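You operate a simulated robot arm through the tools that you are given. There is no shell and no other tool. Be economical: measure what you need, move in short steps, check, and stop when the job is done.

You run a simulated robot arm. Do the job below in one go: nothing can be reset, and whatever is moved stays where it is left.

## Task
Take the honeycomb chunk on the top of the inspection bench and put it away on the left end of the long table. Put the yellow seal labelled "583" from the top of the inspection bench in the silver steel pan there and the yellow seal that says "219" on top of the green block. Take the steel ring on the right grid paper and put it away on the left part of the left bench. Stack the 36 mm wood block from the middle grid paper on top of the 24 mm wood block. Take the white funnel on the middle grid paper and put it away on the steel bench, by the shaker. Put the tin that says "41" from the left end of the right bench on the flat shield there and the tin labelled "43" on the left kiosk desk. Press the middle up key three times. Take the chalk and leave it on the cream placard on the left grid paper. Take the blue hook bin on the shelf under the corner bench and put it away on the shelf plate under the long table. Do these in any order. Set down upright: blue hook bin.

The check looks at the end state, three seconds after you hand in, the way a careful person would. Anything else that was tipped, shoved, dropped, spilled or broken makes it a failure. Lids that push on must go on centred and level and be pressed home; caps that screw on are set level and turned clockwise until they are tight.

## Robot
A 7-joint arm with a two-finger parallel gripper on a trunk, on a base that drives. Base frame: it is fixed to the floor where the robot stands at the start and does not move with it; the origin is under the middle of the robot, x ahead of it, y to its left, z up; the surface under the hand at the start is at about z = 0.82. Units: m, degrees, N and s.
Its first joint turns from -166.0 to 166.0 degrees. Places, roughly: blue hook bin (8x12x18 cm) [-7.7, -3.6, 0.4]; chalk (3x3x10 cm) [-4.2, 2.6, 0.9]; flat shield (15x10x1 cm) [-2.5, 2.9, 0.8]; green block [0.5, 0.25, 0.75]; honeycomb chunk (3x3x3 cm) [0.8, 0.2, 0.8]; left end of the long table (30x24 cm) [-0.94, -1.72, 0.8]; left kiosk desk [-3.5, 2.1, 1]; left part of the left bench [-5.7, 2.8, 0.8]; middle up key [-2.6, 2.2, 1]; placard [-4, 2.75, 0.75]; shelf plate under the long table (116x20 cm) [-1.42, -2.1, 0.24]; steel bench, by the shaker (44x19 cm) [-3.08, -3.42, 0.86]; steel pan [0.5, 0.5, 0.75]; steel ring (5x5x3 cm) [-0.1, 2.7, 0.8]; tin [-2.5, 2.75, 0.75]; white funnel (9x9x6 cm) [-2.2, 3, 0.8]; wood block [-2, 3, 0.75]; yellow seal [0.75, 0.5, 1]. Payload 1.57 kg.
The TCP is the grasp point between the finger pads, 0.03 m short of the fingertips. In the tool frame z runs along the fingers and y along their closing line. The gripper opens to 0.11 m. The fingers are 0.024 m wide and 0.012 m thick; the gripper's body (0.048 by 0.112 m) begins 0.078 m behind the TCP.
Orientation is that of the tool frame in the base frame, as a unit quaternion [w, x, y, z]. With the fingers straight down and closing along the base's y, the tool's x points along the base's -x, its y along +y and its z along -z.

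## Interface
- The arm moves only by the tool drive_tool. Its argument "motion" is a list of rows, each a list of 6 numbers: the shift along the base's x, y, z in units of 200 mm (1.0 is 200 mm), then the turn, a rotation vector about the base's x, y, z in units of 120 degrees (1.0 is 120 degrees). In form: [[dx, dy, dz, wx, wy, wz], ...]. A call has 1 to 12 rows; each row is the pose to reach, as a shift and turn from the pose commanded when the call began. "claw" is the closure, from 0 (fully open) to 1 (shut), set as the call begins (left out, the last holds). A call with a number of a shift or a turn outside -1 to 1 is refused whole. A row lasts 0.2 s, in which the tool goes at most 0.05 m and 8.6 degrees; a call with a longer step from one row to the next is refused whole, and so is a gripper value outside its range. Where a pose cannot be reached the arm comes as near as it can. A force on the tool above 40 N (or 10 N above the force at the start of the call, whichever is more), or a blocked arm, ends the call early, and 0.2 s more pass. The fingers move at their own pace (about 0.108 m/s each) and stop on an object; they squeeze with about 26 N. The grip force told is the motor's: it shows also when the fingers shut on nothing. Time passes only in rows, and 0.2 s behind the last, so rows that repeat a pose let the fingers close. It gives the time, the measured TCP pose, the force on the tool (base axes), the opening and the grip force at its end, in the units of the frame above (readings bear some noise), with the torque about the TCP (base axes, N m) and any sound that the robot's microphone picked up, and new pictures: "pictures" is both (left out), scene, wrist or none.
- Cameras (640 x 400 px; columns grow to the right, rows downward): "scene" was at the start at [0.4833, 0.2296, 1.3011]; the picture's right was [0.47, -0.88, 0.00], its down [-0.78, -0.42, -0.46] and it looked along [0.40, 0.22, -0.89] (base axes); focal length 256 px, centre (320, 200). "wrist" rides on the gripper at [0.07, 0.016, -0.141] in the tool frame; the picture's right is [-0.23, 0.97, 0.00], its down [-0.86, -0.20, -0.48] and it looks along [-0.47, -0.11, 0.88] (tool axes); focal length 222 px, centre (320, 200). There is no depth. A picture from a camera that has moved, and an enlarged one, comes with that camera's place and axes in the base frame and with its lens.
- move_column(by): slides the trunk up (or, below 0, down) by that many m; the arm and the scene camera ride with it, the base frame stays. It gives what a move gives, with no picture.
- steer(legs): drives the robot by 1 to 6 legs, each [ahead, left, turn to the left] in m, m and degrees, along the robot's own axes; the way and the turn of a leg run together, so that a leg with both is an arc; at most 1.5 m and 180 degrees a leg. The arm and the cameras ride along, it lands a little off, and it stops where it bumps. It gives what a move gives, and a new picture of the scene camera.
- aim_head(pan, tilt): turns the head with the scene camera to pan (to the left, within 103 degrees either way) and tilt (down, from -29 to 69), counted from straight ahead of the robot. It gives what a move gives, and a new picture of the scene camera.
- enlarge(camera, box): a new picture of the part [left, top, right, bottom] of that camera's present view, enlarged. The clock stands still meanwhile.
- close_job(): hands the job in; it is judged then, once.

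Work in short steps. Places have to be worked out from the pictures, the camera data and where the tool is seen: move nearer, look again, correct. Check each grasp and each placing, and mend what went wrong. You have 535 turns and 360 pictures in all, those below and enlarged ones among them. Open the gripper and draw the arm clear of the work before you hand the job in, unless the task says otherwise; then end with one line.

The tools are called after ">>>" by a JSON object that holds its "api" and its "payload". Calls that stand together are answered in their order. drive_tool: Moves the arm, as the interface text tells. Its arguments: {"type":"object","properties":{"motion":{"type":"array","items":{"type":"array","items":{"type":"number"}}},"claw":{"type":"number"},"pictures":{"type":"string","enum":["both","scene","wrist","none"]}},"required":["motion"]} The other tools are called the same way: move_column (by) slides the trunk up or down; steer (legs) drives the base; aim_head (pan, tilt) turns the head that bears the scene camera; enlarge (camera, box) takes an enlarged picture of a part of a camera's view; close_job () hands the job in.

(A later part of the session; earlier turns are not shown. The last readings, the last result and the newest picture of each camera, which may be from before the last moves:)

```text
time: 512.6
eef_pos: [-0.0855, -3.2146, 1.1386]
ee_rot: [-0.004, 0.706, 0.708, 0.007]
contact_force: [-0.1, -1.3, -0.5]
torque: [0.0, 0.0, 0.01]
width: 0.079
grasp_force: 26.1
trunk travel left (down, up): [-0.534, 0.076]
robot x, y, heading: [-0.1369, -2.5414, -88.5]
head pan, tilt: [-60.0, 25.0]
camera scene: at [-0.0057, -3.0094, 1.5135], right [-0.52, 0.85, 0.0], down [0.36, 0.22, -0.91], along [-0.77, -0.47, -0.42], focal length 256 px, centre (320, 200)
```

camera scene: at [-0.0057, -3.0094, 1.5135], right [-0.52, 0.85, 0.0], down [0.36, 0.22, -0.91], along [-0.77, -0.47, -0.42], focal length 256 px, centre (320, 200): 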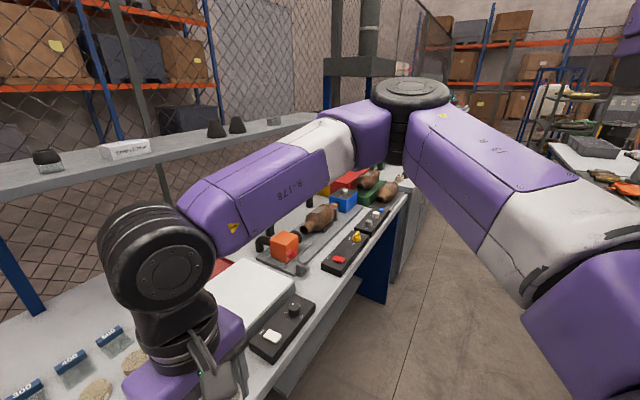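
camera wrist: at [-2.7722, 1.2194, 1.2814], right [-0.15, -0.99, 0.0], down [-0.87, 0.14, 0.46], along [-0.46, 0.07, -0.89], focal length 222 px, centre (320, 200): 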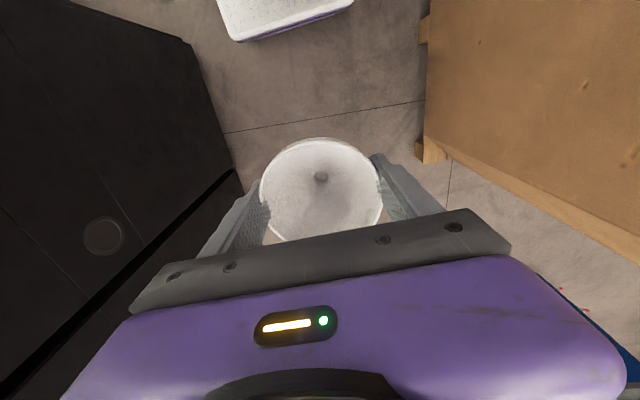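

Turn right to face west along the south aisle.

>>> {"api": "steer", "payload": {"legs": [[0, 0, -91]]}}

>>> {"api": "aim_head", "payload": {"pan": 0, "tilt": 25}}

```text
time: 516.8
eef_pos: [-0.8165, -2.5857, 1.1384]
ee_rot: [0.003, 1.0, -0.003, 0.009]
contact_force: [0.5, -0.2, -0.5]
torque: [0.0, -0.01, 0.0]
width: 0.0786
grasp_force: 25.9
trunk travel left (down, up): [-0.534, 0.076]
robot x, y, heading: [-0.1374, -2.5397, -178.9]
head pan, tilt: [-60.0, 25.0]
camera scene: at [-0.6091, -2.6668, 1.5135], right [0.86, 0.51, 0.0], down [0.22, -0.36, -0.91], along [-0.47, 0.78, -0.42], focal length 256 px, centre (320, 200)
```

scene: 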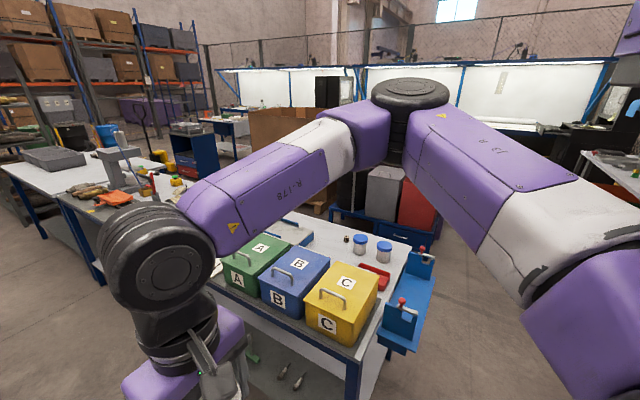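

```text
time: 518.1
eef_pos: [-0.8158, -2.5859, 1.1385]
ee_rot: [0.003, 1.0, -0.003, 0.007]
contact_force: [1.0, -0.3, -1.0]
torque: [-0.01, 0.02, 0.0]
width: 0.0786
grasp_force: 26.3
trunk travel left (down, up): [-0.534, 0.076]
robot x, y, heading: [-0.1418, -2.533, -179.0]
head pan, tilt: [0.0, 25.0]
camera scene: at [-0.654, -2.7472, 1.5135], right [-0.01, 1.0, 0.0], down [0.42, 0.01, -0.91], along [-0.91, -0.01, -0.42], focal length 256 px, centre (320, 200)
```

scene: 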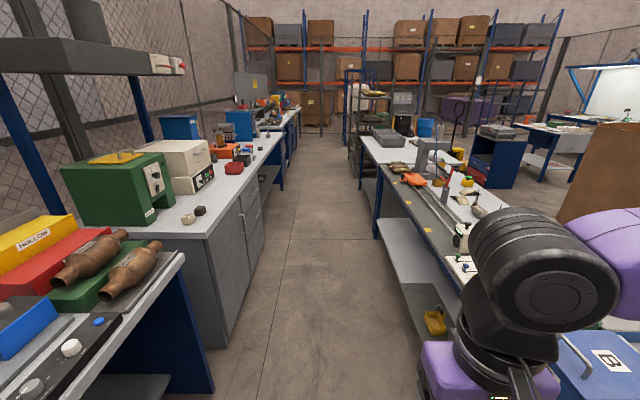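

The aisle is clear. I centre in it and drive west to x≈-2.9.

>>> {"api": "steer", "payload": {"legs": [[0, 0.22, -1], [1.5, 0, 0], [1.25, 0, 0]]}}

>>> {"api": "aim_head", "payload": {"pan": 50, "tilt": 35}}

```text
time: 532.7
eef_pos: [-3.5558, -2.7557, 1.1383]
ee_rot: [0.003, 1.0, -0.019, 0.008]
contact_force: [0.1, -0.3, -0.6]
torque: [0.0, 0.01, -0.01]
width: 0.0786
grasp_force: 25.9
trunk travel left (down, up): [-0.534, 0.076]
robot x, y, heading: [-2.8751, -2.7311, 178.9]
head pan, tilt: [0.0, 25.0]
camera scene: at [-3.399, -2.9231, 1.5135], right [0.01, 1.0, 0.0], down [0.42, -0.01, -0.91], along [-0.91, 0.01, -0.42], focal length 256 px, centre (320, 200)
```

scene: 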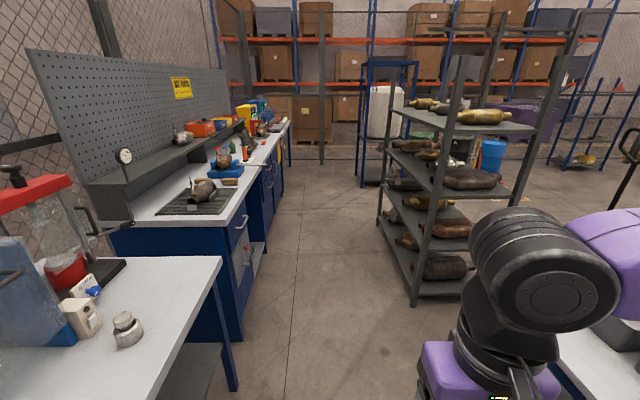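

```text
time: 533.9
eef_pos: [-3.5552, -2.7557, 1.1386]
ee_rot: [0.003, 1.0, -0.018, 0.009]
contact_force: [-0.7, 0.4, -0.5]
torque: [-0.02, 0.0, -0.02]
width: 0.0785
grasp_force: 25.8
trunk travel left (down, up): [-0.534, 0.076]
robot x, y, heading: [-2.8768, -2.73, 179.1]
head pan, tilt: [50.0, 35.0]
camera scene: at [-3.3646, -2.9911, 1.4978], right [-0.76, 0.65, 0.0], down [0.38, 0.43, -0.82], along [-0.54, -0.62, -0.57], focal length 256 px, centre (320, 200)
```

scene: 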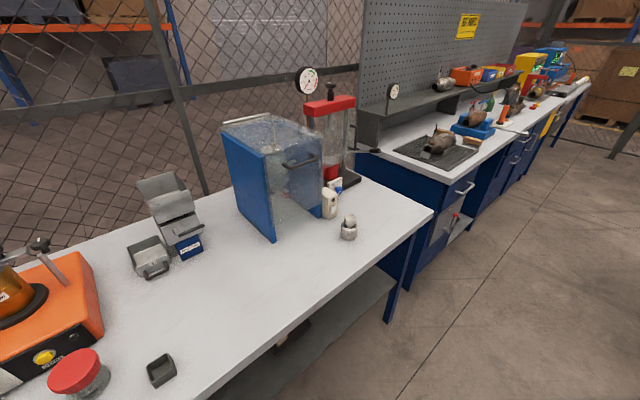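

The orange shaker is at left; the target area is in front of it. I turn left to face the steel bench.

>>> {"api": "steer", "payload": {"legs": [[0, 0, 90]]}}

>>> {"api": "aim_head", "payload": {"pan": 0, "tilt": 50}}

```text
time: 538.2
eef_pos: [-2.8346, -3.4084, 1.1392]
ee_rot: [-0.004, 0.711, 0.703, 0.007]
contact_force: [-0.8, 0.2, 0.3]
torque: [-0.03, -0.03, 0.02]
width: 0.0786
grasp_force: 26.4
trunk travel left (down, up): [-0.534, 0.076]
robot x, y, heading: [-2.8791, -2.7334, -89.4]
head pan, tilt: [50.0, 35.0]
camera scene: at [-2.6049, -3.2121, 1.4977], right [-0.64, -0.77, 0.0], down [-0.44, 0.36, -0.82], along [0.63, -0.52, -0.57], focal length 256 px, centre (320, 200)
```

scene: 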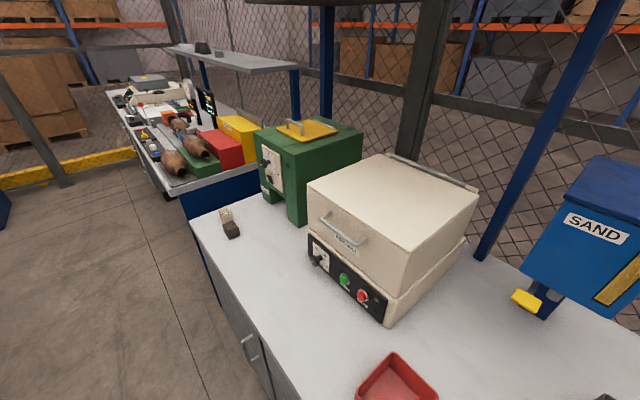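

```text
time: 539.4
eef_pos: [-2.8344, -3.4081, 1.1384]
ee_rot: [-0.003, 0.712, 0.702, 0.008]
contact_force: [0.0, 0.0, 0.0]
torque: [-0.03, 0.01, 0.0]
width: 0.0785
grasp_force: 26.2
trunk travel left (down, up): [-0.534, 0.076]
robot x, y, heading: [-2.8757, -2.7314, -89.4]
head pan, tilt: [0.0, 50.0]
camera scene: at [-2.6721, -3.2331, 1.476], right [-1.0, -0.01, 0.0], down [-0.01, 0.77, -0.64], along [0.01, -0.64, -0.77], focal length 256 px, centre (320, 200)
```

scene: 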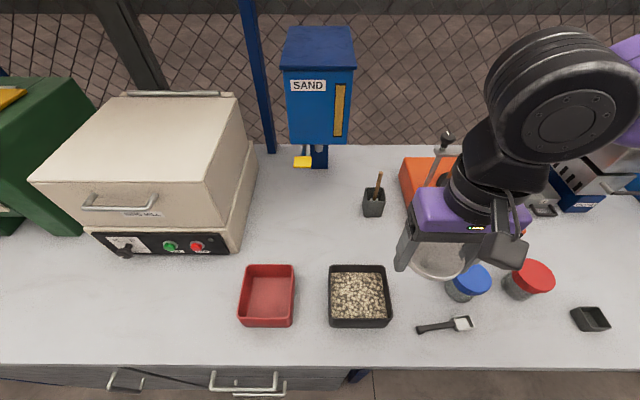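

I choose the free spot between the black tray and the blue-capped jar, ≈(-2.905, -3.455). I move there and rotate the wrist 90° so the fingers open along y, clear of the jar and tray.

>>> {"api": "drive_tool", "payload": {"motion": [[-0.05, -0.03, 0, 0, 0, -0.063], [-0.1, -0.06, 0, 0, 0, -0.126], [-0.15, -0.1, 0, 0, 0, -0.189], [-0.2, -0.13, 0, 0, 0, -0.252], [-0.25, -0.16, 0, 0, 0, -0.315], [-0.3, -0.2, 0, 0, 0, -0.378], [-0.355, -0.235, 0, 0, 0, -0.441], [-0.355, -0.235, 0, 0, 0, -0.504], [-0.355, -0.235, 0, 0, 0, -0.567], [-0.355, -0.235, 0, 0, 0, -0.63], [-0.355, -0.235, 0, 0, 0, -0.693], [-0.355, -0.235, 0, 0, 0, -0.75]]}}

```text
time: 542.0
eef_pos: [-2.9064, -3.4563, 1.1386]
ee_rot: [0.003, 1.0, -0.006, 0.007]
contact_force: [0.3, -0.5, 0.3]
torque: [0.04, 0.0, 0.02]
width: 0.0786
grasp_force: 25.6
trunk travel left (down, up): [-0.534, 0.076]
robot x, y, heading: [-2.8801, -2.7316, -89.5]
head pan, tilt: [0.0, 50.0]
camera scene: at [-2.6722, -3.2331, 1.476], right [-1.0, -0.01, 0.0], down [-0.01, 0.77, -0.64], along [0.01, -0.64, -0.77], focal length 256 px, centre (320, 200)
camera wrist: at [-2.8374, -3.4719, 1.2813], right [-0.24, -0.97, 0.0], down [-0.86, 0.21, 0.46], along [-0.45, 0.11, -0.89], focal length 222 px, centre (320, 200)
```

scene: 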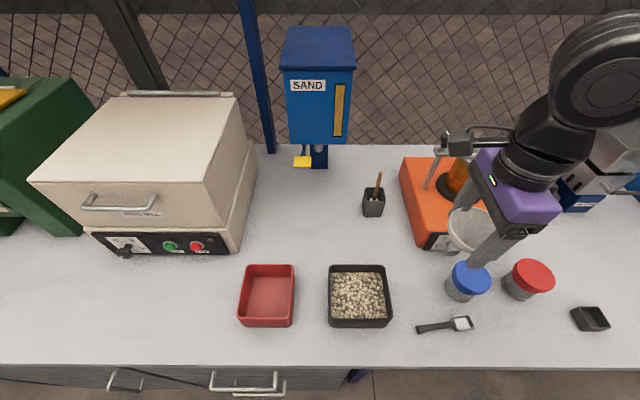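
wrist: 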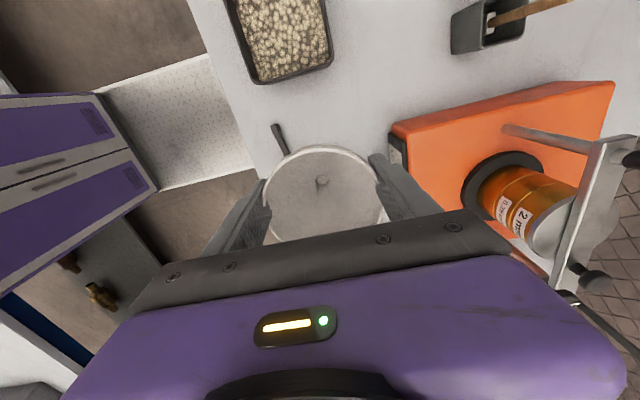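

Well placed between tray and jar. Lower toward the bench.

>>> {"api": "drive_tool", "payload": {"motion": [[0, 0, -0.24, 0, 0, 0], [0, 0, -0.48, 0, 0, 0], [0, 0, -0.72, 0, 0, 0], [0, 0, -0.96, 0, 0, 0], [0, 0, -0.96, 0, 0, 0]]}}

```text
time: 543.1
eef_pos: [-2.9071, -3.4537, 0.947]
ee_rot: [0.002, 1.0, -0.006, 0.007]
contact_force: [-1.0, 0.5, -0.3]
torque: [0.02, -0.01, 0.0]
width: 0.0785
grasp_force: 25.8
trunk travel left (down, up): [-0.534, 0.076]
robot x, y, heading: [-2.879, -2.7284, -89.6]
head pan, tilt: [0.0, 50.0]
camera scene: at [-2.6722, -3.2331, 1.476], right [-1.0, -0.01, 0.0], down [-0.01, 0.77, -0.64], along [0.01, -0.64, -0.77], focal length 256 px, centre (320, 200)
camera wrist: at [-2.8392, -3.4702, 1.0894], right [-0.24, -0.97, 0.0], down [-0.86, 0.21, 0.46], along [-0.45, 0.11, -0.89], focal length 222 px, centre (320, 200)
```

scene: 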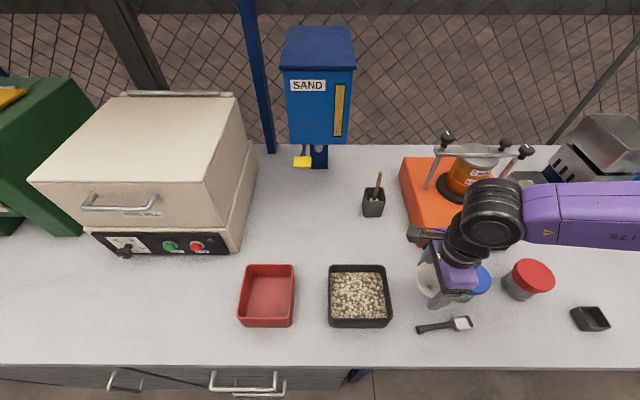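
wrist: 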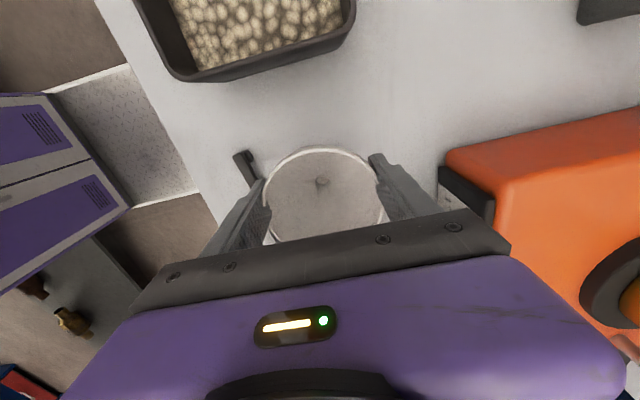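

>>> {"api": "drive_tool", "payload": {"motion": [[0, 0, -0.05, 0, 0, 0], [0, 0, -0.1, 0, 0, 0], [0, 0, -0.12, 0, 0, 0], [0, 0, -0.12, 0, 0, 0]], "pictures": "none"}}

>>> {"api": "drive_tool", "payload": {"motion": [[0, 0, -0.015, 0, 0, 0], [0, 0, -0.03, 0, 0, 0], [0, 0, -0.03, 0, 0, 0]], "pictures": "none"}}

```text
time: 544.1
eef_pos: [-2.9058, -3.4528, 0.9224]
ee_rot: [0.003, 1.0, -0.005, 0.008]
contact_force: [0.0, 0.5, 0.4]
torque: [0.0, 0.04, 0.01]
width: 0.0787
grasp_force: 26.2
trunk travel left (down, up): [-0.534, 0.076]
robot x, y, heading: [-2.8819, -2.7321, -89.5]
head pan, tilt: [0.0, 50.0]
```

```text
time: 545.0
eef_pos: [-2.9056, -3.4539, 0.918]
ee_rot: [0.002, 1.0, -0.007, 0.009]
contact_force: [0.0, -1.5, 0.9]
torque: [0.0, 0.01, 0.01]
width: 0.0789
grasp_force: 25.8
trunk travel left (down, up): [-0.534, 0.076]
robot x, y, heading: [-2.8802, -2.7338, -89.6]
head pan, tilt: [0.0, 50.0]
```

>>> {"api": "drive_tool", "payload": {"motion": [[0, 0, -0.015, 0, 0, 0], [0, 0, -0.03, 0, 0, 0], [0, 0, -0.03, 0, 0, 0]], "pictures": "none"}}

>>> {"api": "drive_tool", "payload": {"motion": [[0, 0, -0.015, 0, 0, 0], [0, 0, -0.025, 0, 0, 0], [0, 0, -0.025, 0, 0, 0]], "pictures": "wrist"}}

```text
time: 545.8
eef_pos: [-2.9055, -3.4541, 0.9097]
ee_rot: [0.002, 1.0, -0.007, 0.008]
contact_force: [-0.7, 0.0, 0.3]
torque: [-0.01, 0.0, 0.01]
width: 0.0788
grasp_force: 26.6
trunk travel left (down, up): [-0.534, 0.076]
robot x, y, heading: [-2.8819, -2.7332, -89.6]
head pan, tilt: [0.0, 50.0]
```

```text
time: 546.5
eef_pos: [-2.9058, -3.4558, 0.9055]
ee_rot: [0.004, 1.0, -0.006, 0.008]
contact_force: [3.0, 0.4, 19.2]
torque: [0.07, 0.06, -0.02]
width: 0.0789
grasp_force: 25.6
trunk travel left (down, up): [-0.534, 0.076]
robot x, y, heading: [-2.8773, -2.7281, -89.5]
head pan, tilt: [0.0, 50.0]
camera wrist: at [-2.8371, -3.4709, 1.0486], right [-0.24, -0.97, 0.0], down [-0.86, 0.21, 0.46], along [-0.45, 0.11, -0.89], focal length 222 px, centre (320, 200)
```

wrist: 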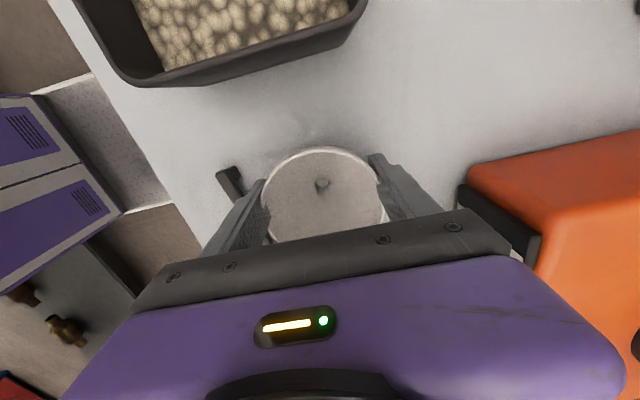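

Contact (19 N). Ease 2 mm and open gently.

>>> {"api": "drive_tool", "payload": {"motion": [[0, 0, 0.01, 0, 0, 0], [0, 0, 0.01, 0, 0, 0]], "pictures": "none"}}

>>> {"api": "drive_tool", "payload": {"motion": [[0, 0, 0, 0, 0, 0], [0, 0, 0, 0, 0, 0], [0, 0, 0, 0, 0, 0]], "claw": 0.1, "pictures": "wrist"}}

```text
time: 547.1
eef_pos: [-2.9065, -3.4539, 0.9051]
ee_rot: [0.001, 1.0, -0.006, 0.007]
contact_force: [-0.1, -0.3, -0.7]
torque: [-0.02, -0.01, 0.01]
width: 0.0785
grasp_force: 25.6
trunk travel left (down, up): [-0.534, 0.076]
robot x, y, heading: [-2.8764, -2.7307, -89.6]
head pan, tilt: [0.0, 50.0]
```

```text
time: 548.0
eef_pos: [-2.9054, -3.4547, 0.9063]
ee_rot: [0.003, 1.0, -0.006, 0.008]
contact_force: [0.2, 0.7, 0.3]
torque: [-0.01, 0.01, 0.0]
width: 0.099
grasp_force: 0.0
trunk travel left (down, up): [-0.534, 0.076]
robot x, y, heading: [-2.8771, -2.731, -89.7]
head pan, tilt: [0.0, 50.0]
camera wrist: at [-2.8382, -3.4708, 1.0496], right [-0.24, -0.97, 0.0], down [-0.86, 0.21, 0.46], along [-0.45, 0.11, -0.89], focal length 222 px, centre (320, 200)
```

wrist: 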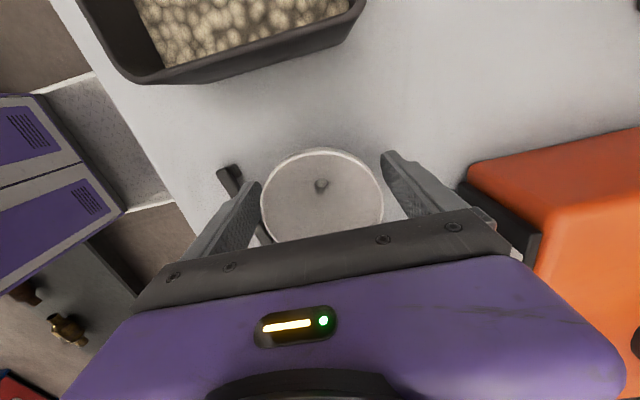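

Released; the funnel stands. Lift straight up and check.

>>> {"api": "drive_tool", "payload": {"motion": [[0, 0, 0.15, 0, 0, 0], [0, 0, 0.35, 0, 0, 0], [0, 0, 0.58, 0, 0, 0], [0, 0, 0.8, 0, 0, 0], [0, 0.1, 1.0, 0, 0, 0]]}}

```text
time: 549.1
eef_pos: [-2.9055, -3.4335, 1.106]
ee_rot: [0.001, 1.0, -0.007, 0.008]
contact_force: [0.2, 0.5, -0.9]
torque: [0.04, -0.01, 0.04]
width: 0.0989
grasp_force: 0.1
trunk travel left (down, up): [-0.534, 0.076]
robot x, y, heading: [-2.8759, -2.7288, -89.4]
head pan, tilt: [0.0, 50.0]
camera scene: at [-2.672, -3.2335, 1.4758], right [-1.0, -0.01, 0.0], down [-0.01, 0.77, -0.64], along [0.01, -0.64, -0.77], focal length 256 px, centre (320, 200)
camera wrist: at [-2.8381, -3.4488, 1.2486], right [-0.24, -0.97, 0.0], down [-0.86, 0.21, 0.46], along [-0.45, 0.11, -0.89], focal length 222 px, centre (320, 200)
```

scene: 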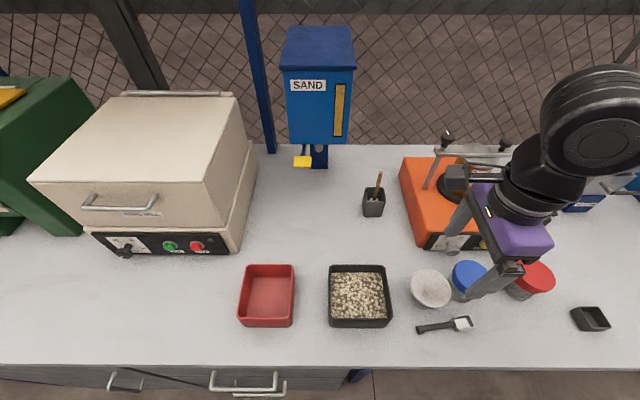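
wrist: 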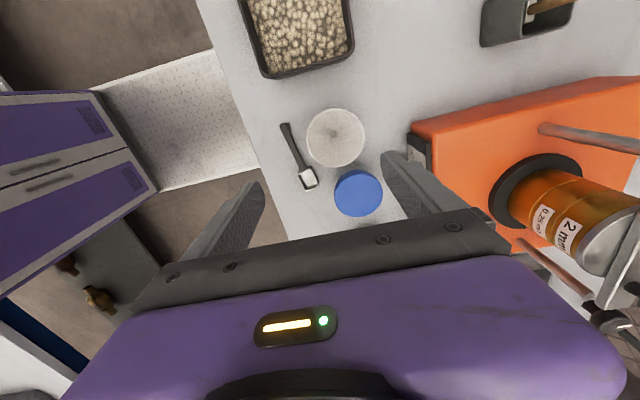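

The funnel stands on the steel bench by the shaker. Next the hook bin: retract, rotate the wrist back, and turn west.

>>> {"api": "drive_tool", "payload": {"motion": [[0, 0.05, 0.05, 0, 0, 0.063], [0, 0.1, 0.1, 0, 0, 0.126], [0.05, 0.15, 0.15, 0, 0, 0.189], [0.1, 0.2, 0.2, 0, 0, 0.252], [0.15, 0.2, 0.2, 0, 0, 0.315], [0.2, 0.2, 0.2, 0, 0, 0.378], [0.25, 0.2, 0.2, 0, 0, 0.441], [0.3, 0.2, 0.2, 0, 0, 0.504], [0.3, 0.2, 0.2, 0, 0, 0.567], [0.3, 0.2, 0.2, 0, 0, 0.63], [0.3, 0.2, 0.2, 0, 0, 0.693], [0.3, 0.2, 0.2, 0, 0, 0.75]], "claw": 0, "pictures": "none"}}

>>> {"api": "steer", "payload": {"legs": [[0, 0, -90], [1.4, 0, 0]]}}

>>> {"api": "aim_head", "payload": {"pan": 10, "tilt": 22}}

```text
time: 551.8
eef_pos: [-2.8472, -3.3942, 1.1473]
ee_rot: [-0.004, 0.711, 0.703, 0.006]
contact_force: [0.3, 0.2, 0.5]
torque: [-0.02, -0.01, -0.01]
width: 0.11
grasp_force: 0.0
trunk travel left (down, up): [-0.534, 0.076]
robot x, y, heading: [-2.876, -2.7298, -89.4]
head pan, tilt: [0.0, 50.0]
```

```text
time: 562.6
eef_pos: [-4.9381, -2.7522, 1.1467]
ee_rot: [0.003, 1.0, -0.01, 0.009]
contact_force: [0.0, 0.0, 0.0]
torque: [-0.02, 0.01, 0.02]
width: 0.1098
grasp_force: 0.1
trunk travel left (down, up): [-0.534, 0.076]
robot x, y, heading: [-4.2753, -2.726, -180.1]
head pan, tilt: [0.0, 50.0]
camera scene: at [-4.7757, -2.9273, 1.476], right [0.0, 1.0, 0.0], down [0.77, 0.0, -0.64], along [-0.64, 0.0, -0.77], focal length 256 px, centre (320, 200)
```

scene: 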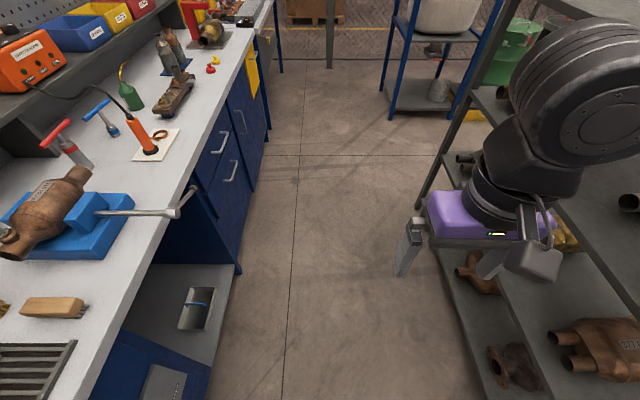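

```text
time: 563.5
eef_pos: [-4.937, -2.7531, 1.1474]
ee_rot: [0.003, 1.0, -0.01, 0.009]
contact_force: [0.9, -0.7, 0.5]
torque: [-0.01, 0.03, 0.04]
width: 0.11
grasp_force: 0.0
trunk travel left (down, up): [-0.534, 0.076]
robot x, y, heading: [-4.2746, -2.7267, -179.9]
head pan, tilt: [10.0, 22.0]
camera scene: at [-4.7901, -2.9434, 1.5183], right [-0.18, 0.98, 0.0], down [0.37, 0.07, -0.93], along [-0.91, -0.16, -0.38], focal length 256 px, centre (320, 200)
```

scene: 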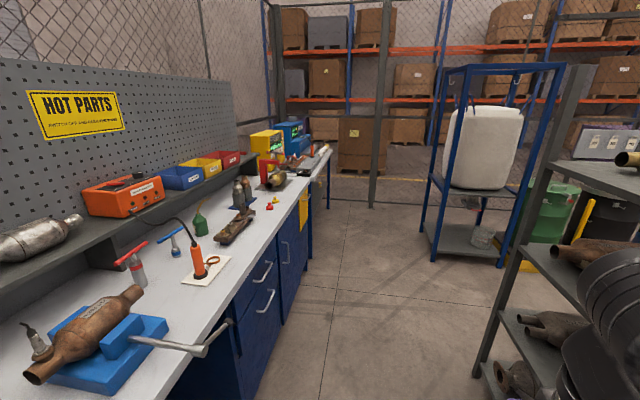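

I shift slightly south away from the rack and drive west to x≈-6.4.

>>> {"api": "steer", "payload": {"legs": [[0.1, 0.17, 0], [1.5, 0, 0], [0.4, 0, 0]]}}

>>> {"api": "aim_head", "payload": {"pan": 35, "tilt": 35}}

```text
time: 574.0
eef_pos: [-6.8823, -2.9916, 1.1464]
ee_rot: [0.002, 1.0, 0.009, 0.008]
contact_force: [0.5, 0.3, -0.7]
torque: [0.01, -0.01, -0.04]
width: 0.1098
grasp_force: 0.0
trunk travel left (down, up): [-0.534, 0.076]
robot x, y, heading: [-6.2168, -2.9441, -177.6]
head pan, tilt: [10.0, 22.0]
camera scene: at [-6.7274, -3.1781, 1.5184], right [-0.21, 0.98, 0.0], down [0.37, 0.08, -0.93], along [-0.91, -0.2, -0.37], focal length 256 px, centre (320, 200)
```

scene: 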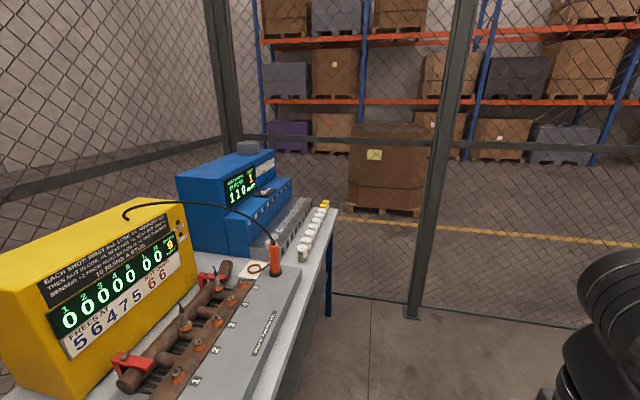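

```text
time: 574.9
eef_pos: [-6.8824, -2.9932, 1.147]
ee_rot: [0.002, 1.0, 0.009, 0.007]
contact_force: [0.3, -0.1, -0.2]
torque: [-0.02, 0.01, -0.01]
width: 0.1098
grasp_force: 0.0
trunk travel left (down, up): [-0.534, 0.076]
robot x, y, heading: [-6.2184, -2.9416, -178.0]
head pan, tilt: [35.0, 35.0]
camera scene: at [-6.707, -3.2117, 1.4978], right [-0.6, 0.8, 0.0], down [0.46, 0.35, -0.82], along [-0.65, -0.5, -0.57], focal length 256 px, centre (320, 200)
```

scene: 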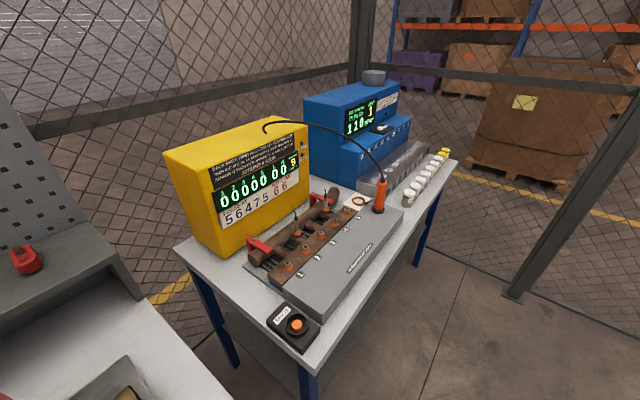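

The corner bench spans x≈-6.9 to -8.35. I sidestep, face south, and pull the arm in before strafing along its front.

>>> {"api": "steer", "payload": {"legs": [[0, -0.22, 0], [0, 0, 88]]}}

>>> {"api": "drive_tool", "payload": {"motion": [[0, 0.2, 0.05, 0, 0, 0], [0, 0.4, 0.1, 0, 0, 0]], "pictures": "none"}}

>>> {"api": "aim_head", "payload": {"pan": -40, "tilt": 40}}

```text
time: 580.2
eef_pos: [-6.2249, -3.3889, 1.1469]
ee_rot: [-0.003, 0.726, 0.687, 0.008]
contact_force: [0.4, -0.7, -1.0]
torque: [0.03, 0.01, 0.01]
width: 0.1101
grasp_force: 0.1
trunk travel left (down, up): [-0.534, 0.076]
robot x, y, heading: [-6.2256, -2.7217, -91.8]
head pan, tilt: [35.0, 35.0]
camera scene: at [-5.9933, -3.231, 1.4977], right [-0.84, -0.55, 0.0], down [-0.31, 0.48, -0.82], along [0.45, -0.69, -0.57], focal length 256 px, centre (320, 200)
```

scene: 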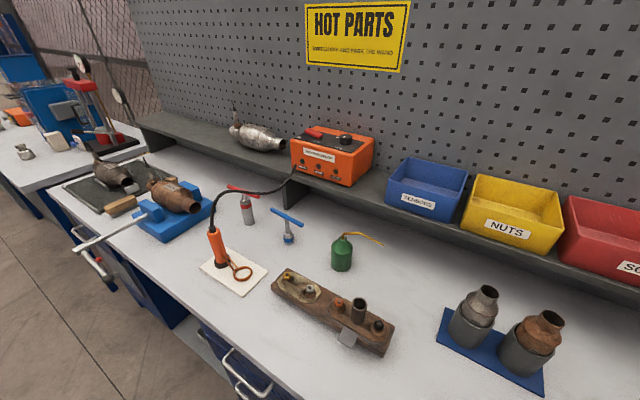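

```text
time: 580.8
eef_pos: [-6.2264, -3.3123, 1.1663]
ee_rot: [-0.003, 0.727, 0.687, 0.007]
contact_force: [0.0, -0.2, -0.5]
torque: [0.0, 0.03, 0.02]
width: 0.11
grasp_force: 0.2
trunk travel left (down, up): [-0.534, 0.076]
robot x, y, heading: [-6.2301, -2.7225, -91.8]
head pan, tilt: [35.0, 35.0]
```

```text
time: 582.3
eef_pos: [-6.2271, -3.3127, 1.1667]
ee_rot: [-0.004, 0.727, 0.687, 0.008]
contact_force: [1.0, 0.6, -0.1]
torque: [0.01, 0.04, 0.0]
width: 0.1101
grasp_force: 0.0
trunk travel left (down, up): [-0.534, 0.076]
robot x, y, heading: [-6.2273, -2.7233, -92.1]
head pan, tilt: [-40.0, 40.0]
camera scene: at [-6.0982, -3.2204, 1.4902], right [-0.74, 0.67, 0.0], down [0.43, 0.48, -0.77], along [-0.51, -0.57, -0.64], focal length 256 px, centre (320, 200)
```

scene: 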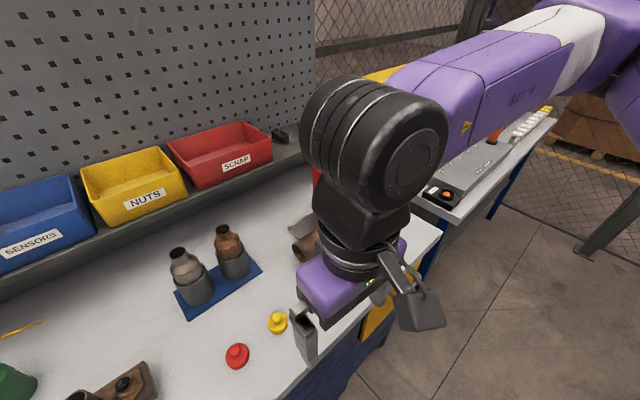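

Clear. I strafe right 1.4 m to stand in front of the bin's place.

>>> {"api": "steer", "payload": {"legs": [[0, -1.4, 2]]}}

>>> {"api": "aim_head", "payload": {"pan": 0, "tilt": 65}}

```text
time: 589.3
eef_pos: [-7.63, -3.2697, 1.1667]
ee_rot: [-0.003, 0.723, 0.691, 0.007]
contact_force: [0.5, 0.6, 0.3]
torque: [0.05, 0.01, 0.02]
width: 0.1098
grasp_force: 0.0
trunk travel left (down, up): [-0.534, 0.076]
robot x, y, heading: [-7.6368, -2.6815, -91.4]
head pan, tilt: [-40.0, 40.0]
camera scene: at [-7.5022, -3.1776, 1.4902], right [-0.75, 0.66, 0.0], down [0.43, 0.48, -0.77], along [-0.51, -0.57, -0.64], focal length 256 px, centre (320, 200)
```

scene: 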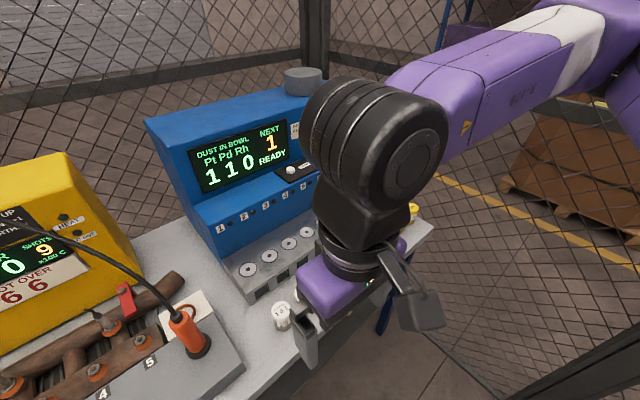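

```text
time: 590.4
eef_pos: [-7.63, -3.2699, 1.1659]
ee_rot: [-0.004, 0.723, 0.691, 0.008]
contact_force: [-0.6, 0.1, 0.3]
torque: [-0.01, 0.02, -0.02]
width: 0.1102
grasp_force: 0.1
trunk travel left (down, up): [-0.534, 0.076]
robot x, y, heading: [-7.6372, -2.68, -91.5]
head pan, tilt: [0.0, 65.0]
camera scene: at [-7.4475, -3.1745, 1.4579], right [-1.0, 0.03, 0.0], down [0.02, 0.91, -0.42], along [-0.01, -0.42, -0.91], focal length 256 px, centre (320, 200)
```

scene: 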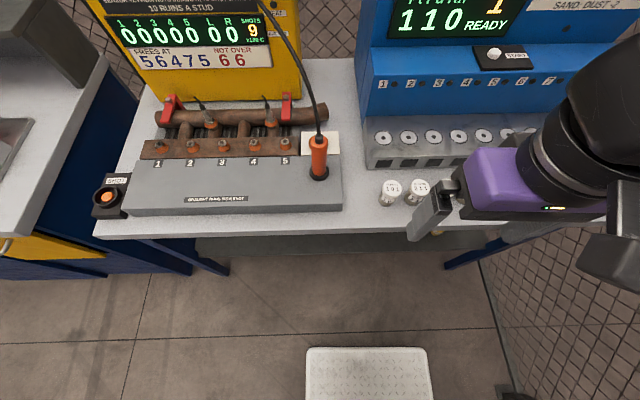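

The hand is just in front of the bench edge. I lower the trunk 0.45 m to look beneath the bench.

>>> {"api": "move_column", "payload": {"by": -0.45}}

>>> {"api": "aim_head", "payload": {"pan": -15, "tilt": 40}}

```text
refused: -0.45 is not a number from -0.4 to 0.4
```

```text
time: 591.2
eef_pos: [-7.6295, -3.2694, 1.1659]
ee_rot: [-0.003, 0.722, 0.691, 0.007]
contact_force: [-0.1, -0.2, -0.2]
torque: [-0.01, -0.01, -0.01]
width: 0.1099
grasp_force: 0.0
trunk travel left (down, up): [-0.534, 0.076]
robot x, y, heading: [-7.637, -2.6815, -91.5]
head pan, tilt: [-15.0, 40.0]
camera scene: at [-7.47, -3.1954, 1.4901], right [-0.96, 0.28, 0.0], down [0.18, 0.62, -0.77], along [-0.22, -0.73, -0.64], focal length 256 px, centre (320, 200)
```

scene: 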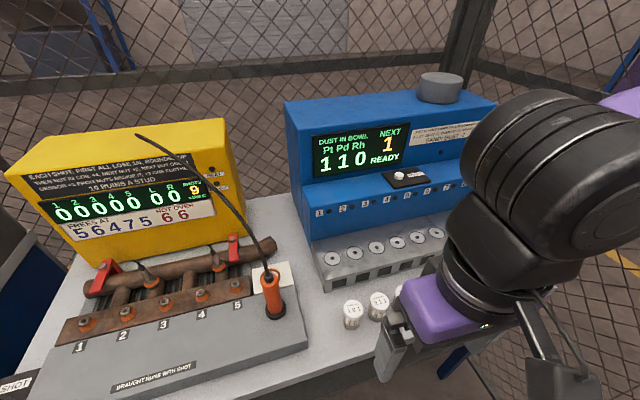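

>>> {"api": "move_column", "payload": {"by": -0.4}}

>>> {"api": "aim_head", "payload": {"pan": -15, "tilt": 60}}

```text
time: 595.1
eef_pos: [-7.6305, -3.2711, 0.7669]
ee_rot: [-0.004, 0.723, 0.691, 0.008]
contact_force: [-0.1, 0.2, 0.0]
torque: [-0.04, -0.02, -0.01]
width: 0.11
grasp_force: 0.0
trunk travel left (down, up): [-0.134, 0.476]
robot x, y, heading: [-7.6359, -2.6809, -91.8]
head pan, tilt: [-15.0, 40.0]
```

```text
time: 595.9
eef_pos: [-7.6301, -3.2694, 0.766]
ee_rot: [-0.003, 0.724, 0.69, 0.008]
contact_force: [0.8, 0.1, 0.0]
torque: [0.03, 0.0, 0.0]
width: 0.1101
grasp_force: 0.0
trunk travel left (down, up): [-0.134, 0.476]
robot x, y, heading: [-7.635, -2.6794, -91.6]
head pan, tilt: [-15.0, 60.0]
camera scene: at [-7.4648, -3.1778, 1.0635], right [-0.96, 0.28, 0.0], down [0.24, 0.83, -0.5], along [-0.14, -0.48, -0.87], focal length 256 px, centre (320, 200)
```

scene: 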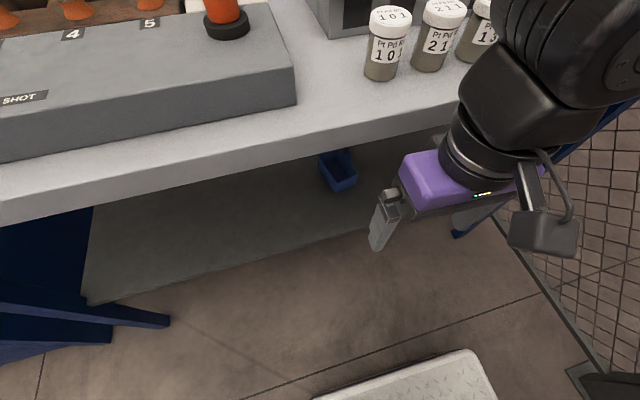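

The blue hook bin is visible under the bench. Enlarge it.

>>> {"api": "enlarge", "payload": {"camera": "scene", "box": [280, 120, 400, 220]}}

```text
4.00 times, centred on (340, 170) of scene
camera zoom: at [-7.4648, -3.1778, 1.0635], right [-0.96, 0.28, 0.0], down [0.24, 0.83, -0.5], along [-0.14, -0.48, -0.87], focal length 1026 px, centre (240, 320)
```

zoom: 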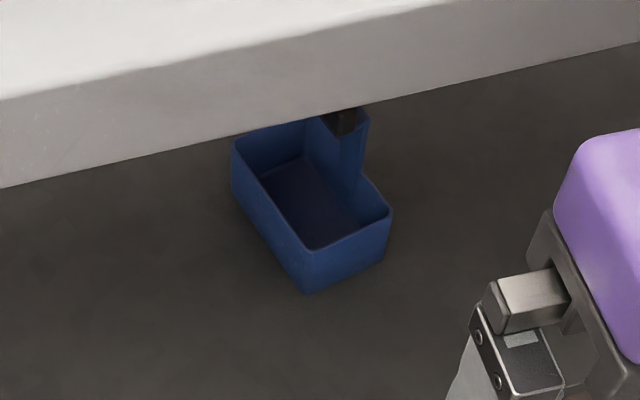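

The bin's open box: front edge ≈(-7.645,-3.608)–(-7.724,-3.624), running back along (0.18,-0.98), rim z≈0.37. I lower further in front of the bench before tilting the hand to reach under.

>>> {"api": "move_column", "payload": {"by": -0.12}}

>>> {"api": "drive_tool", "payload": {"motion": [[0, 0, -0.22, 0, 0, 0.03], [0, 0, -0.44, 0, 0, 0.06], [0, 0, -0.66, 0, 0, 0.09], [0, 0, -0.75, 0, 0, 0.11]], "pictures": "none"}}

```text
time: 597.4
eef_pos: [-7.6298, -3.27, 0.6467]
ee_rot: [-0.003, 0.723, 0.691, 0.008]
contact_force: [-0.3, -0.5, 1.3]
torque: [-0.02, -0.02, -0.02]
width: 0.1103
grasp_force: 0.1
trunk travel left (down, up): [-0.014, 0.596]
robot x, y, heading: [-7.6408, -2.6819, -91.2]
head pan, tilt: [-15.0, 60.0]
```

```text
time: 598.4
eef_pos: [-7.629, -3.2677, 0.4987]
ee_rot: [-0.004, 0.639, 0.769, 0.007]
contact_force: [0.0, -0.8, -0.3]
torque: [0.01, -0.02, 0.0]
width: 0.11
grasp_force: 0.1
trunk travel left (down, up): [-0.014, 0.596]
robot x, y, heading: [-7.6348, -2.6794, -91.6]
head pan, tilt: [-15.0, 60.0]
```

Tilt 55° while advancing under the bench.

>>> {"api": "drive_tool", "payload": {"motion": [[-0.05, -0.12, 0, -0.064, -0.012, 0], [-0.1, -0.26, 0, -0.128, -0.023, 0], [-0.15, -0.4, 0, -0.192, -0.035, 0], [-0.2, -0.55, 0, -0.257, -0.047, 0], [-0.25, -0.7, 0, -0.321, -0.059, 0], [-0.3, -0.85, 0, -0.385, -0.07, 0], [-0.35, -1.0, 0, -0.449, -0.082, 0]]}}

```text
time: 600.0
eef_pos: [-7.7048, -3.4718, 0.4967]
ee_rot: [0.349, 0.569, 0.686, -0.291]
contact_force: [-0.1, 0.0, 0.9]
torque: [0.02, -0.07, 0.06]
width: 0.1101
grasp_force: 0.0
trunk travel left (down, up): [-0.014, 0.596]
robot x, y, heading: [-7.6373, -2.6798, -91.7]
head pan, tilt: [-15.0, 60.0]
camera scene: at [-7.4648, -3.1778, 0.9435], right [-0.96, 0.28, 0.0], down [0.24, 0.83, -0.5], along [-0.14, -0.48, -0.87], focal length 256 px, centre (320, 200)
camera wrist: at [-7.7158, -3.3166, 0.5232], right [0.98, 0.05, 0.18], down [-0.17, -0.15, 0.97], along [0.07, -0.99, -0.14], focal length 222 px, centre (320, 200)
```

scene: 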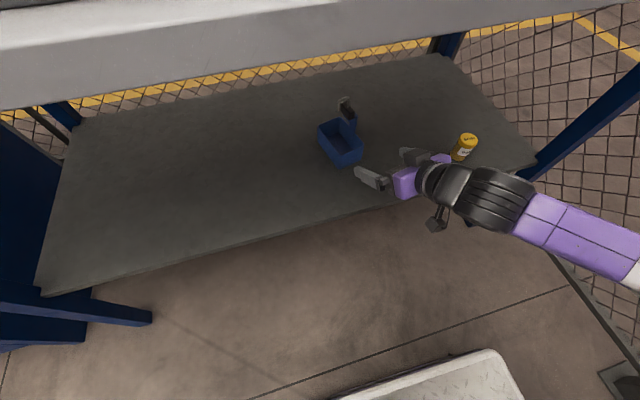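
wrist: 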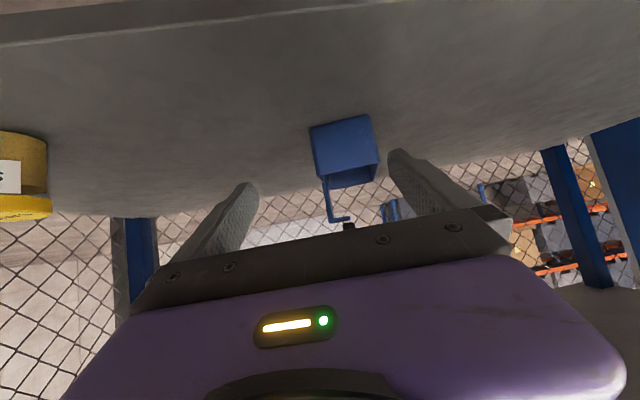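

Triangulation with both cameras shows the shelf at z≈0.407; bin front centre ≈(-7.656, -3.559), box centre ≈(-7.646, -3.61), rim ≈0.46. I line up 12 cm before it.

>>> {"api": "drive_tool", "payload": {"motion": [[0.09, -0.03, -0.06, 0, 0, 0], [0.175, -0.06, -0.13, 0, 0, 0], [0.175, -0.06, -0.13, 0, 0, 0]]}}

```text
time: 600.8
eef_pos: [-7.6652, -3.4807, 0.4713]
ee_rot: [0.349, 0.568, 0.686, -0.29]
contact_force: [0.0, 0.1, -0.2]
torque: [0.01, -0.01, -0.03]
width: 0.1102
grasp_force: 0.1
trunk travel left (down, up): [-0.014, 0.596]
robot x, y, heading: [-7.6351, -2.6862, -91.3]
head pan, tilt: [-15.0, 60.0]
camera scene: at [-7.4648, -3.1777, 0.9435], right [-0.96, 0.28, 0.0], down [0.24, 0.83, -0.5], along [-0.14, -0.48, -0.87], focal length 256 px, centre (320, 200)
camera wrist: at [-7.6779, -3.3253, 0.4983], right [0.98, 0.05, 0.18], down [-0.17, -0.15, 0.97], along [0.08, -0.99, -0.14], focal length 222 px, centre (320, 200)
```

scene: 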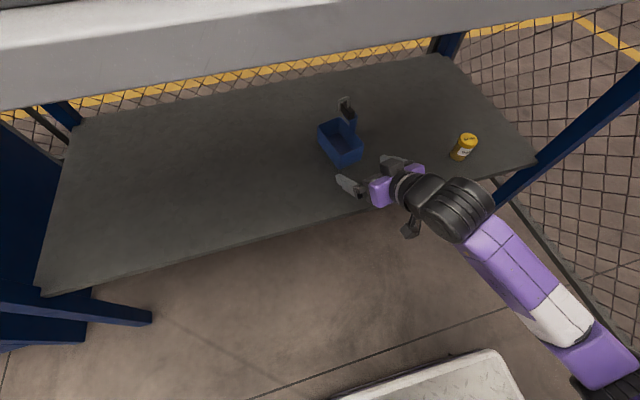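
wrist: 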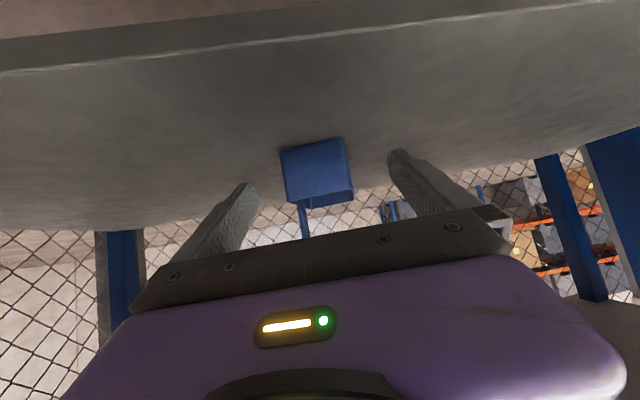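

Well aligned. Advance 12 cm along the approach so the fingers straddle the box.

>>> {"api": "drive_tool", "payload": {"motion": [[0.03, -0.2, -0.04, 0, 0, 0], [0.06, -0.41, -0.08, 0, 0, 0], [0.09, -0.61, -0.12, 0, 0, 0], [0.09, -0.61, -0.12, 0, 0, 0]]}}

```text
time: 601.8
eef_pos: [-7.6469, -3.6014, 0.4484]
ee_rot: [0.349, 0.569, 0.687, -0.289]
contact_force: [-0.5, -0.2, -0.3]
torque: [-0.01, 0.01, -0.01]
width: 0.1099
grasp_force: 0.0
trunk travel left (down, up): [-0.014, 0.596]
robot x, y, heading: [-7.6419, -2.6861, -91.3]
head pan, tilt: [-15.0, 60.0]
camera scene: at [-7.4647, -3.1777, 0.9435], right [-0.96, 0.28, 0.0], down [0.24, 0.83, -0.5], along [-0.14, -0.48, -0.87], focal length 256 px, centre (320, 200)
camera wrist: at [-7.6591, -3.4455, 0.4759], right [0.98, 0.05, 0.18], down [-0.17, -0.15, 0.97], along [0.08, -0.99, -0.14], focal length 222 px, centre (320, 200)
```

scene: 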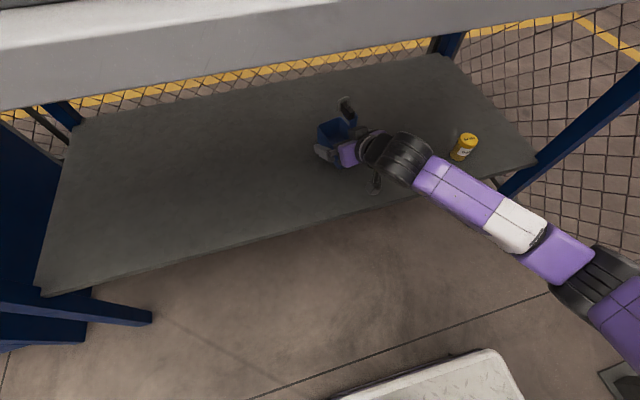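
wrist: 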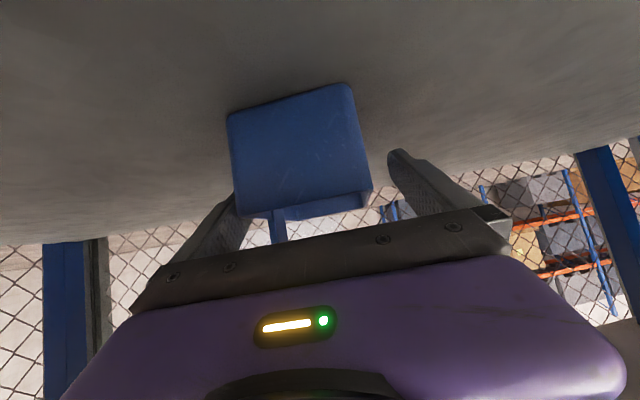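

The bin sits ~1 cm toward the -x finger; I shift laterally 1 cm to centre, then close.

>>> {"api": "drive_tool", "payload": {"motion": [[-0.05, -0.01, 0, 0, 0, 0], [-0.05, -0.01, 0, 0, 0, 0]], "pictures": "none"}}

>>> {"api": "drive_tool", "payload": {"motion": [[0, 0, 0, 0, 0, 0], [0, 0, 0, 0, 0, 0], [0, 0, 0, 0, 0, 0]], "claw": 1}}

```text
time: 602.4
eef_pos: [-7.6561, -3.6037, 0.4485]
ee_rot: [0.349, 0.569, 0.687, -0.288]
contact_force: [0.0, 0.6, 0.4]
torque: [0.0, 0.0, 0.0]
width: 0.1098
grasp_force: 0.0
trunk travel left (down, up): [-0.014, 0.596]
robot x, y, heading: [-7.636, -2.6802, -91.4]
head pan, tilt: [-15.0, 60.0]
```

```text
time: 603.2
eef_pos: [-7.6574, -3.6045, 0.4476]
ee_rot: [0.349, 0.569, 0.686, -0.29]
contact_force: [0.8, -0.8, 0.3]
torque: [-0.05, -0.09, -0.03]
width: 0.0759
grasp_force: 26.3
trunk travel left (down, up): [-0.014, 0.596]
robot x, y, heading: [-7.6389, -2.6822, -91.6]
head pan, tilt: [-15.0, 60.0]
camera scene: at [-7.4648, -3.1777, 0.9435], right [-0.96, 0.28, 0.0], down [0.24, 0.83, -0.5], along [-0.14, -0.48, -0.87], focal length 256 px, centre (320, 200)
camera wrist: at [-7.6685, -3.4485, 0.4755], right [0.98, 0.05, 0.18], down [-0.17, -0.15, 0.97], along [0.08, -0.99, -0.14], focal length 222 px, centre (320, 200)
```

scene: 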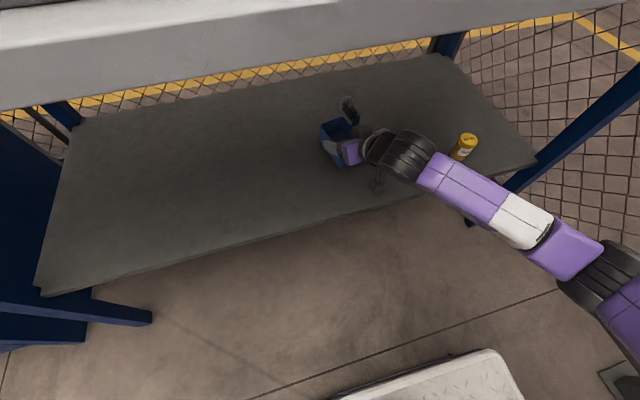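
wrist: 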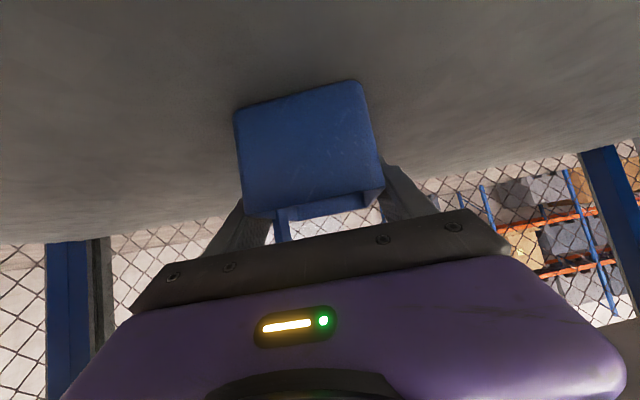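

Gripped (76 mm). Lift 3 cm and draw it out toward me.

>>> {"api": "drive_tool", "payload": {"motion": [[0, 0, 0.08, 0, 0, 0], [0, 0, 0.16, 0, 0, 0], [0, 0.2, 0.18, 0, 0, 0], [0, 0.42, 0.2, 0, 0, 0], [0, 0.64, 0.2, 0, 0, 0], [0, 0.86, 0.2, 0, 0, 0], [0, 1.0, 0.2, 0, 0, 0]]}}

```text
time: 604.8
eef_pos: [-7.6549, -3.407, 0.4866]
ee_rot: [0.351, 0.567, 0.688, -0.288]
contact_force: [0.4, -1.0, -1.7]
torque: [0.02, 0.0, 0.02]
width: 0.0754
grasp_force: 26.0
out of reach, approached as far as the arm can: row 7
trunk travel left (down, up): [-0.014, 0.596]
robot x, y, heading: [-7.6379, -2.6828, -91.0]
head pan, tilt: [-15.0, 60.0]
camera scene: at [-7.4645, -3.1779, 0.9435], right [-0.96, 0.28, 0.0], down [0.24, 0.83, -0.5], along [-0.14, -0.48, -0.87], focal length 256 px, centre (320, 200)
camera wrist: at [-7.6675, -3.2513, 0.5146], right [0.98, 0.05, 0.18], down [-0.17, -0.15, 0.97], along [0.08, -0.99, -0.14], focal length 222 px, centre (320, 200)
```

scene: 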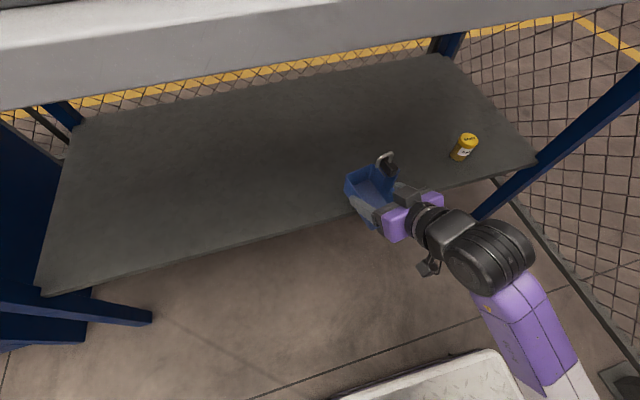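
wrist: 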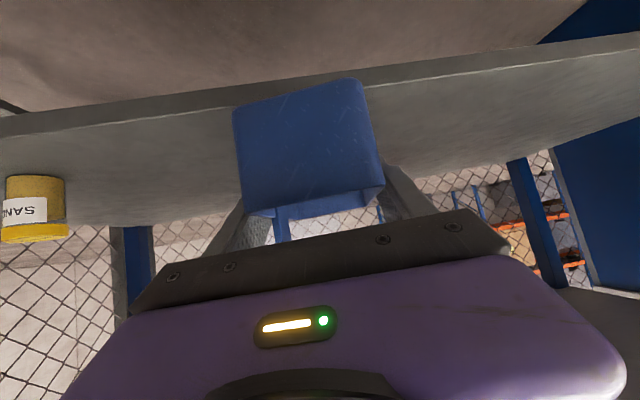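

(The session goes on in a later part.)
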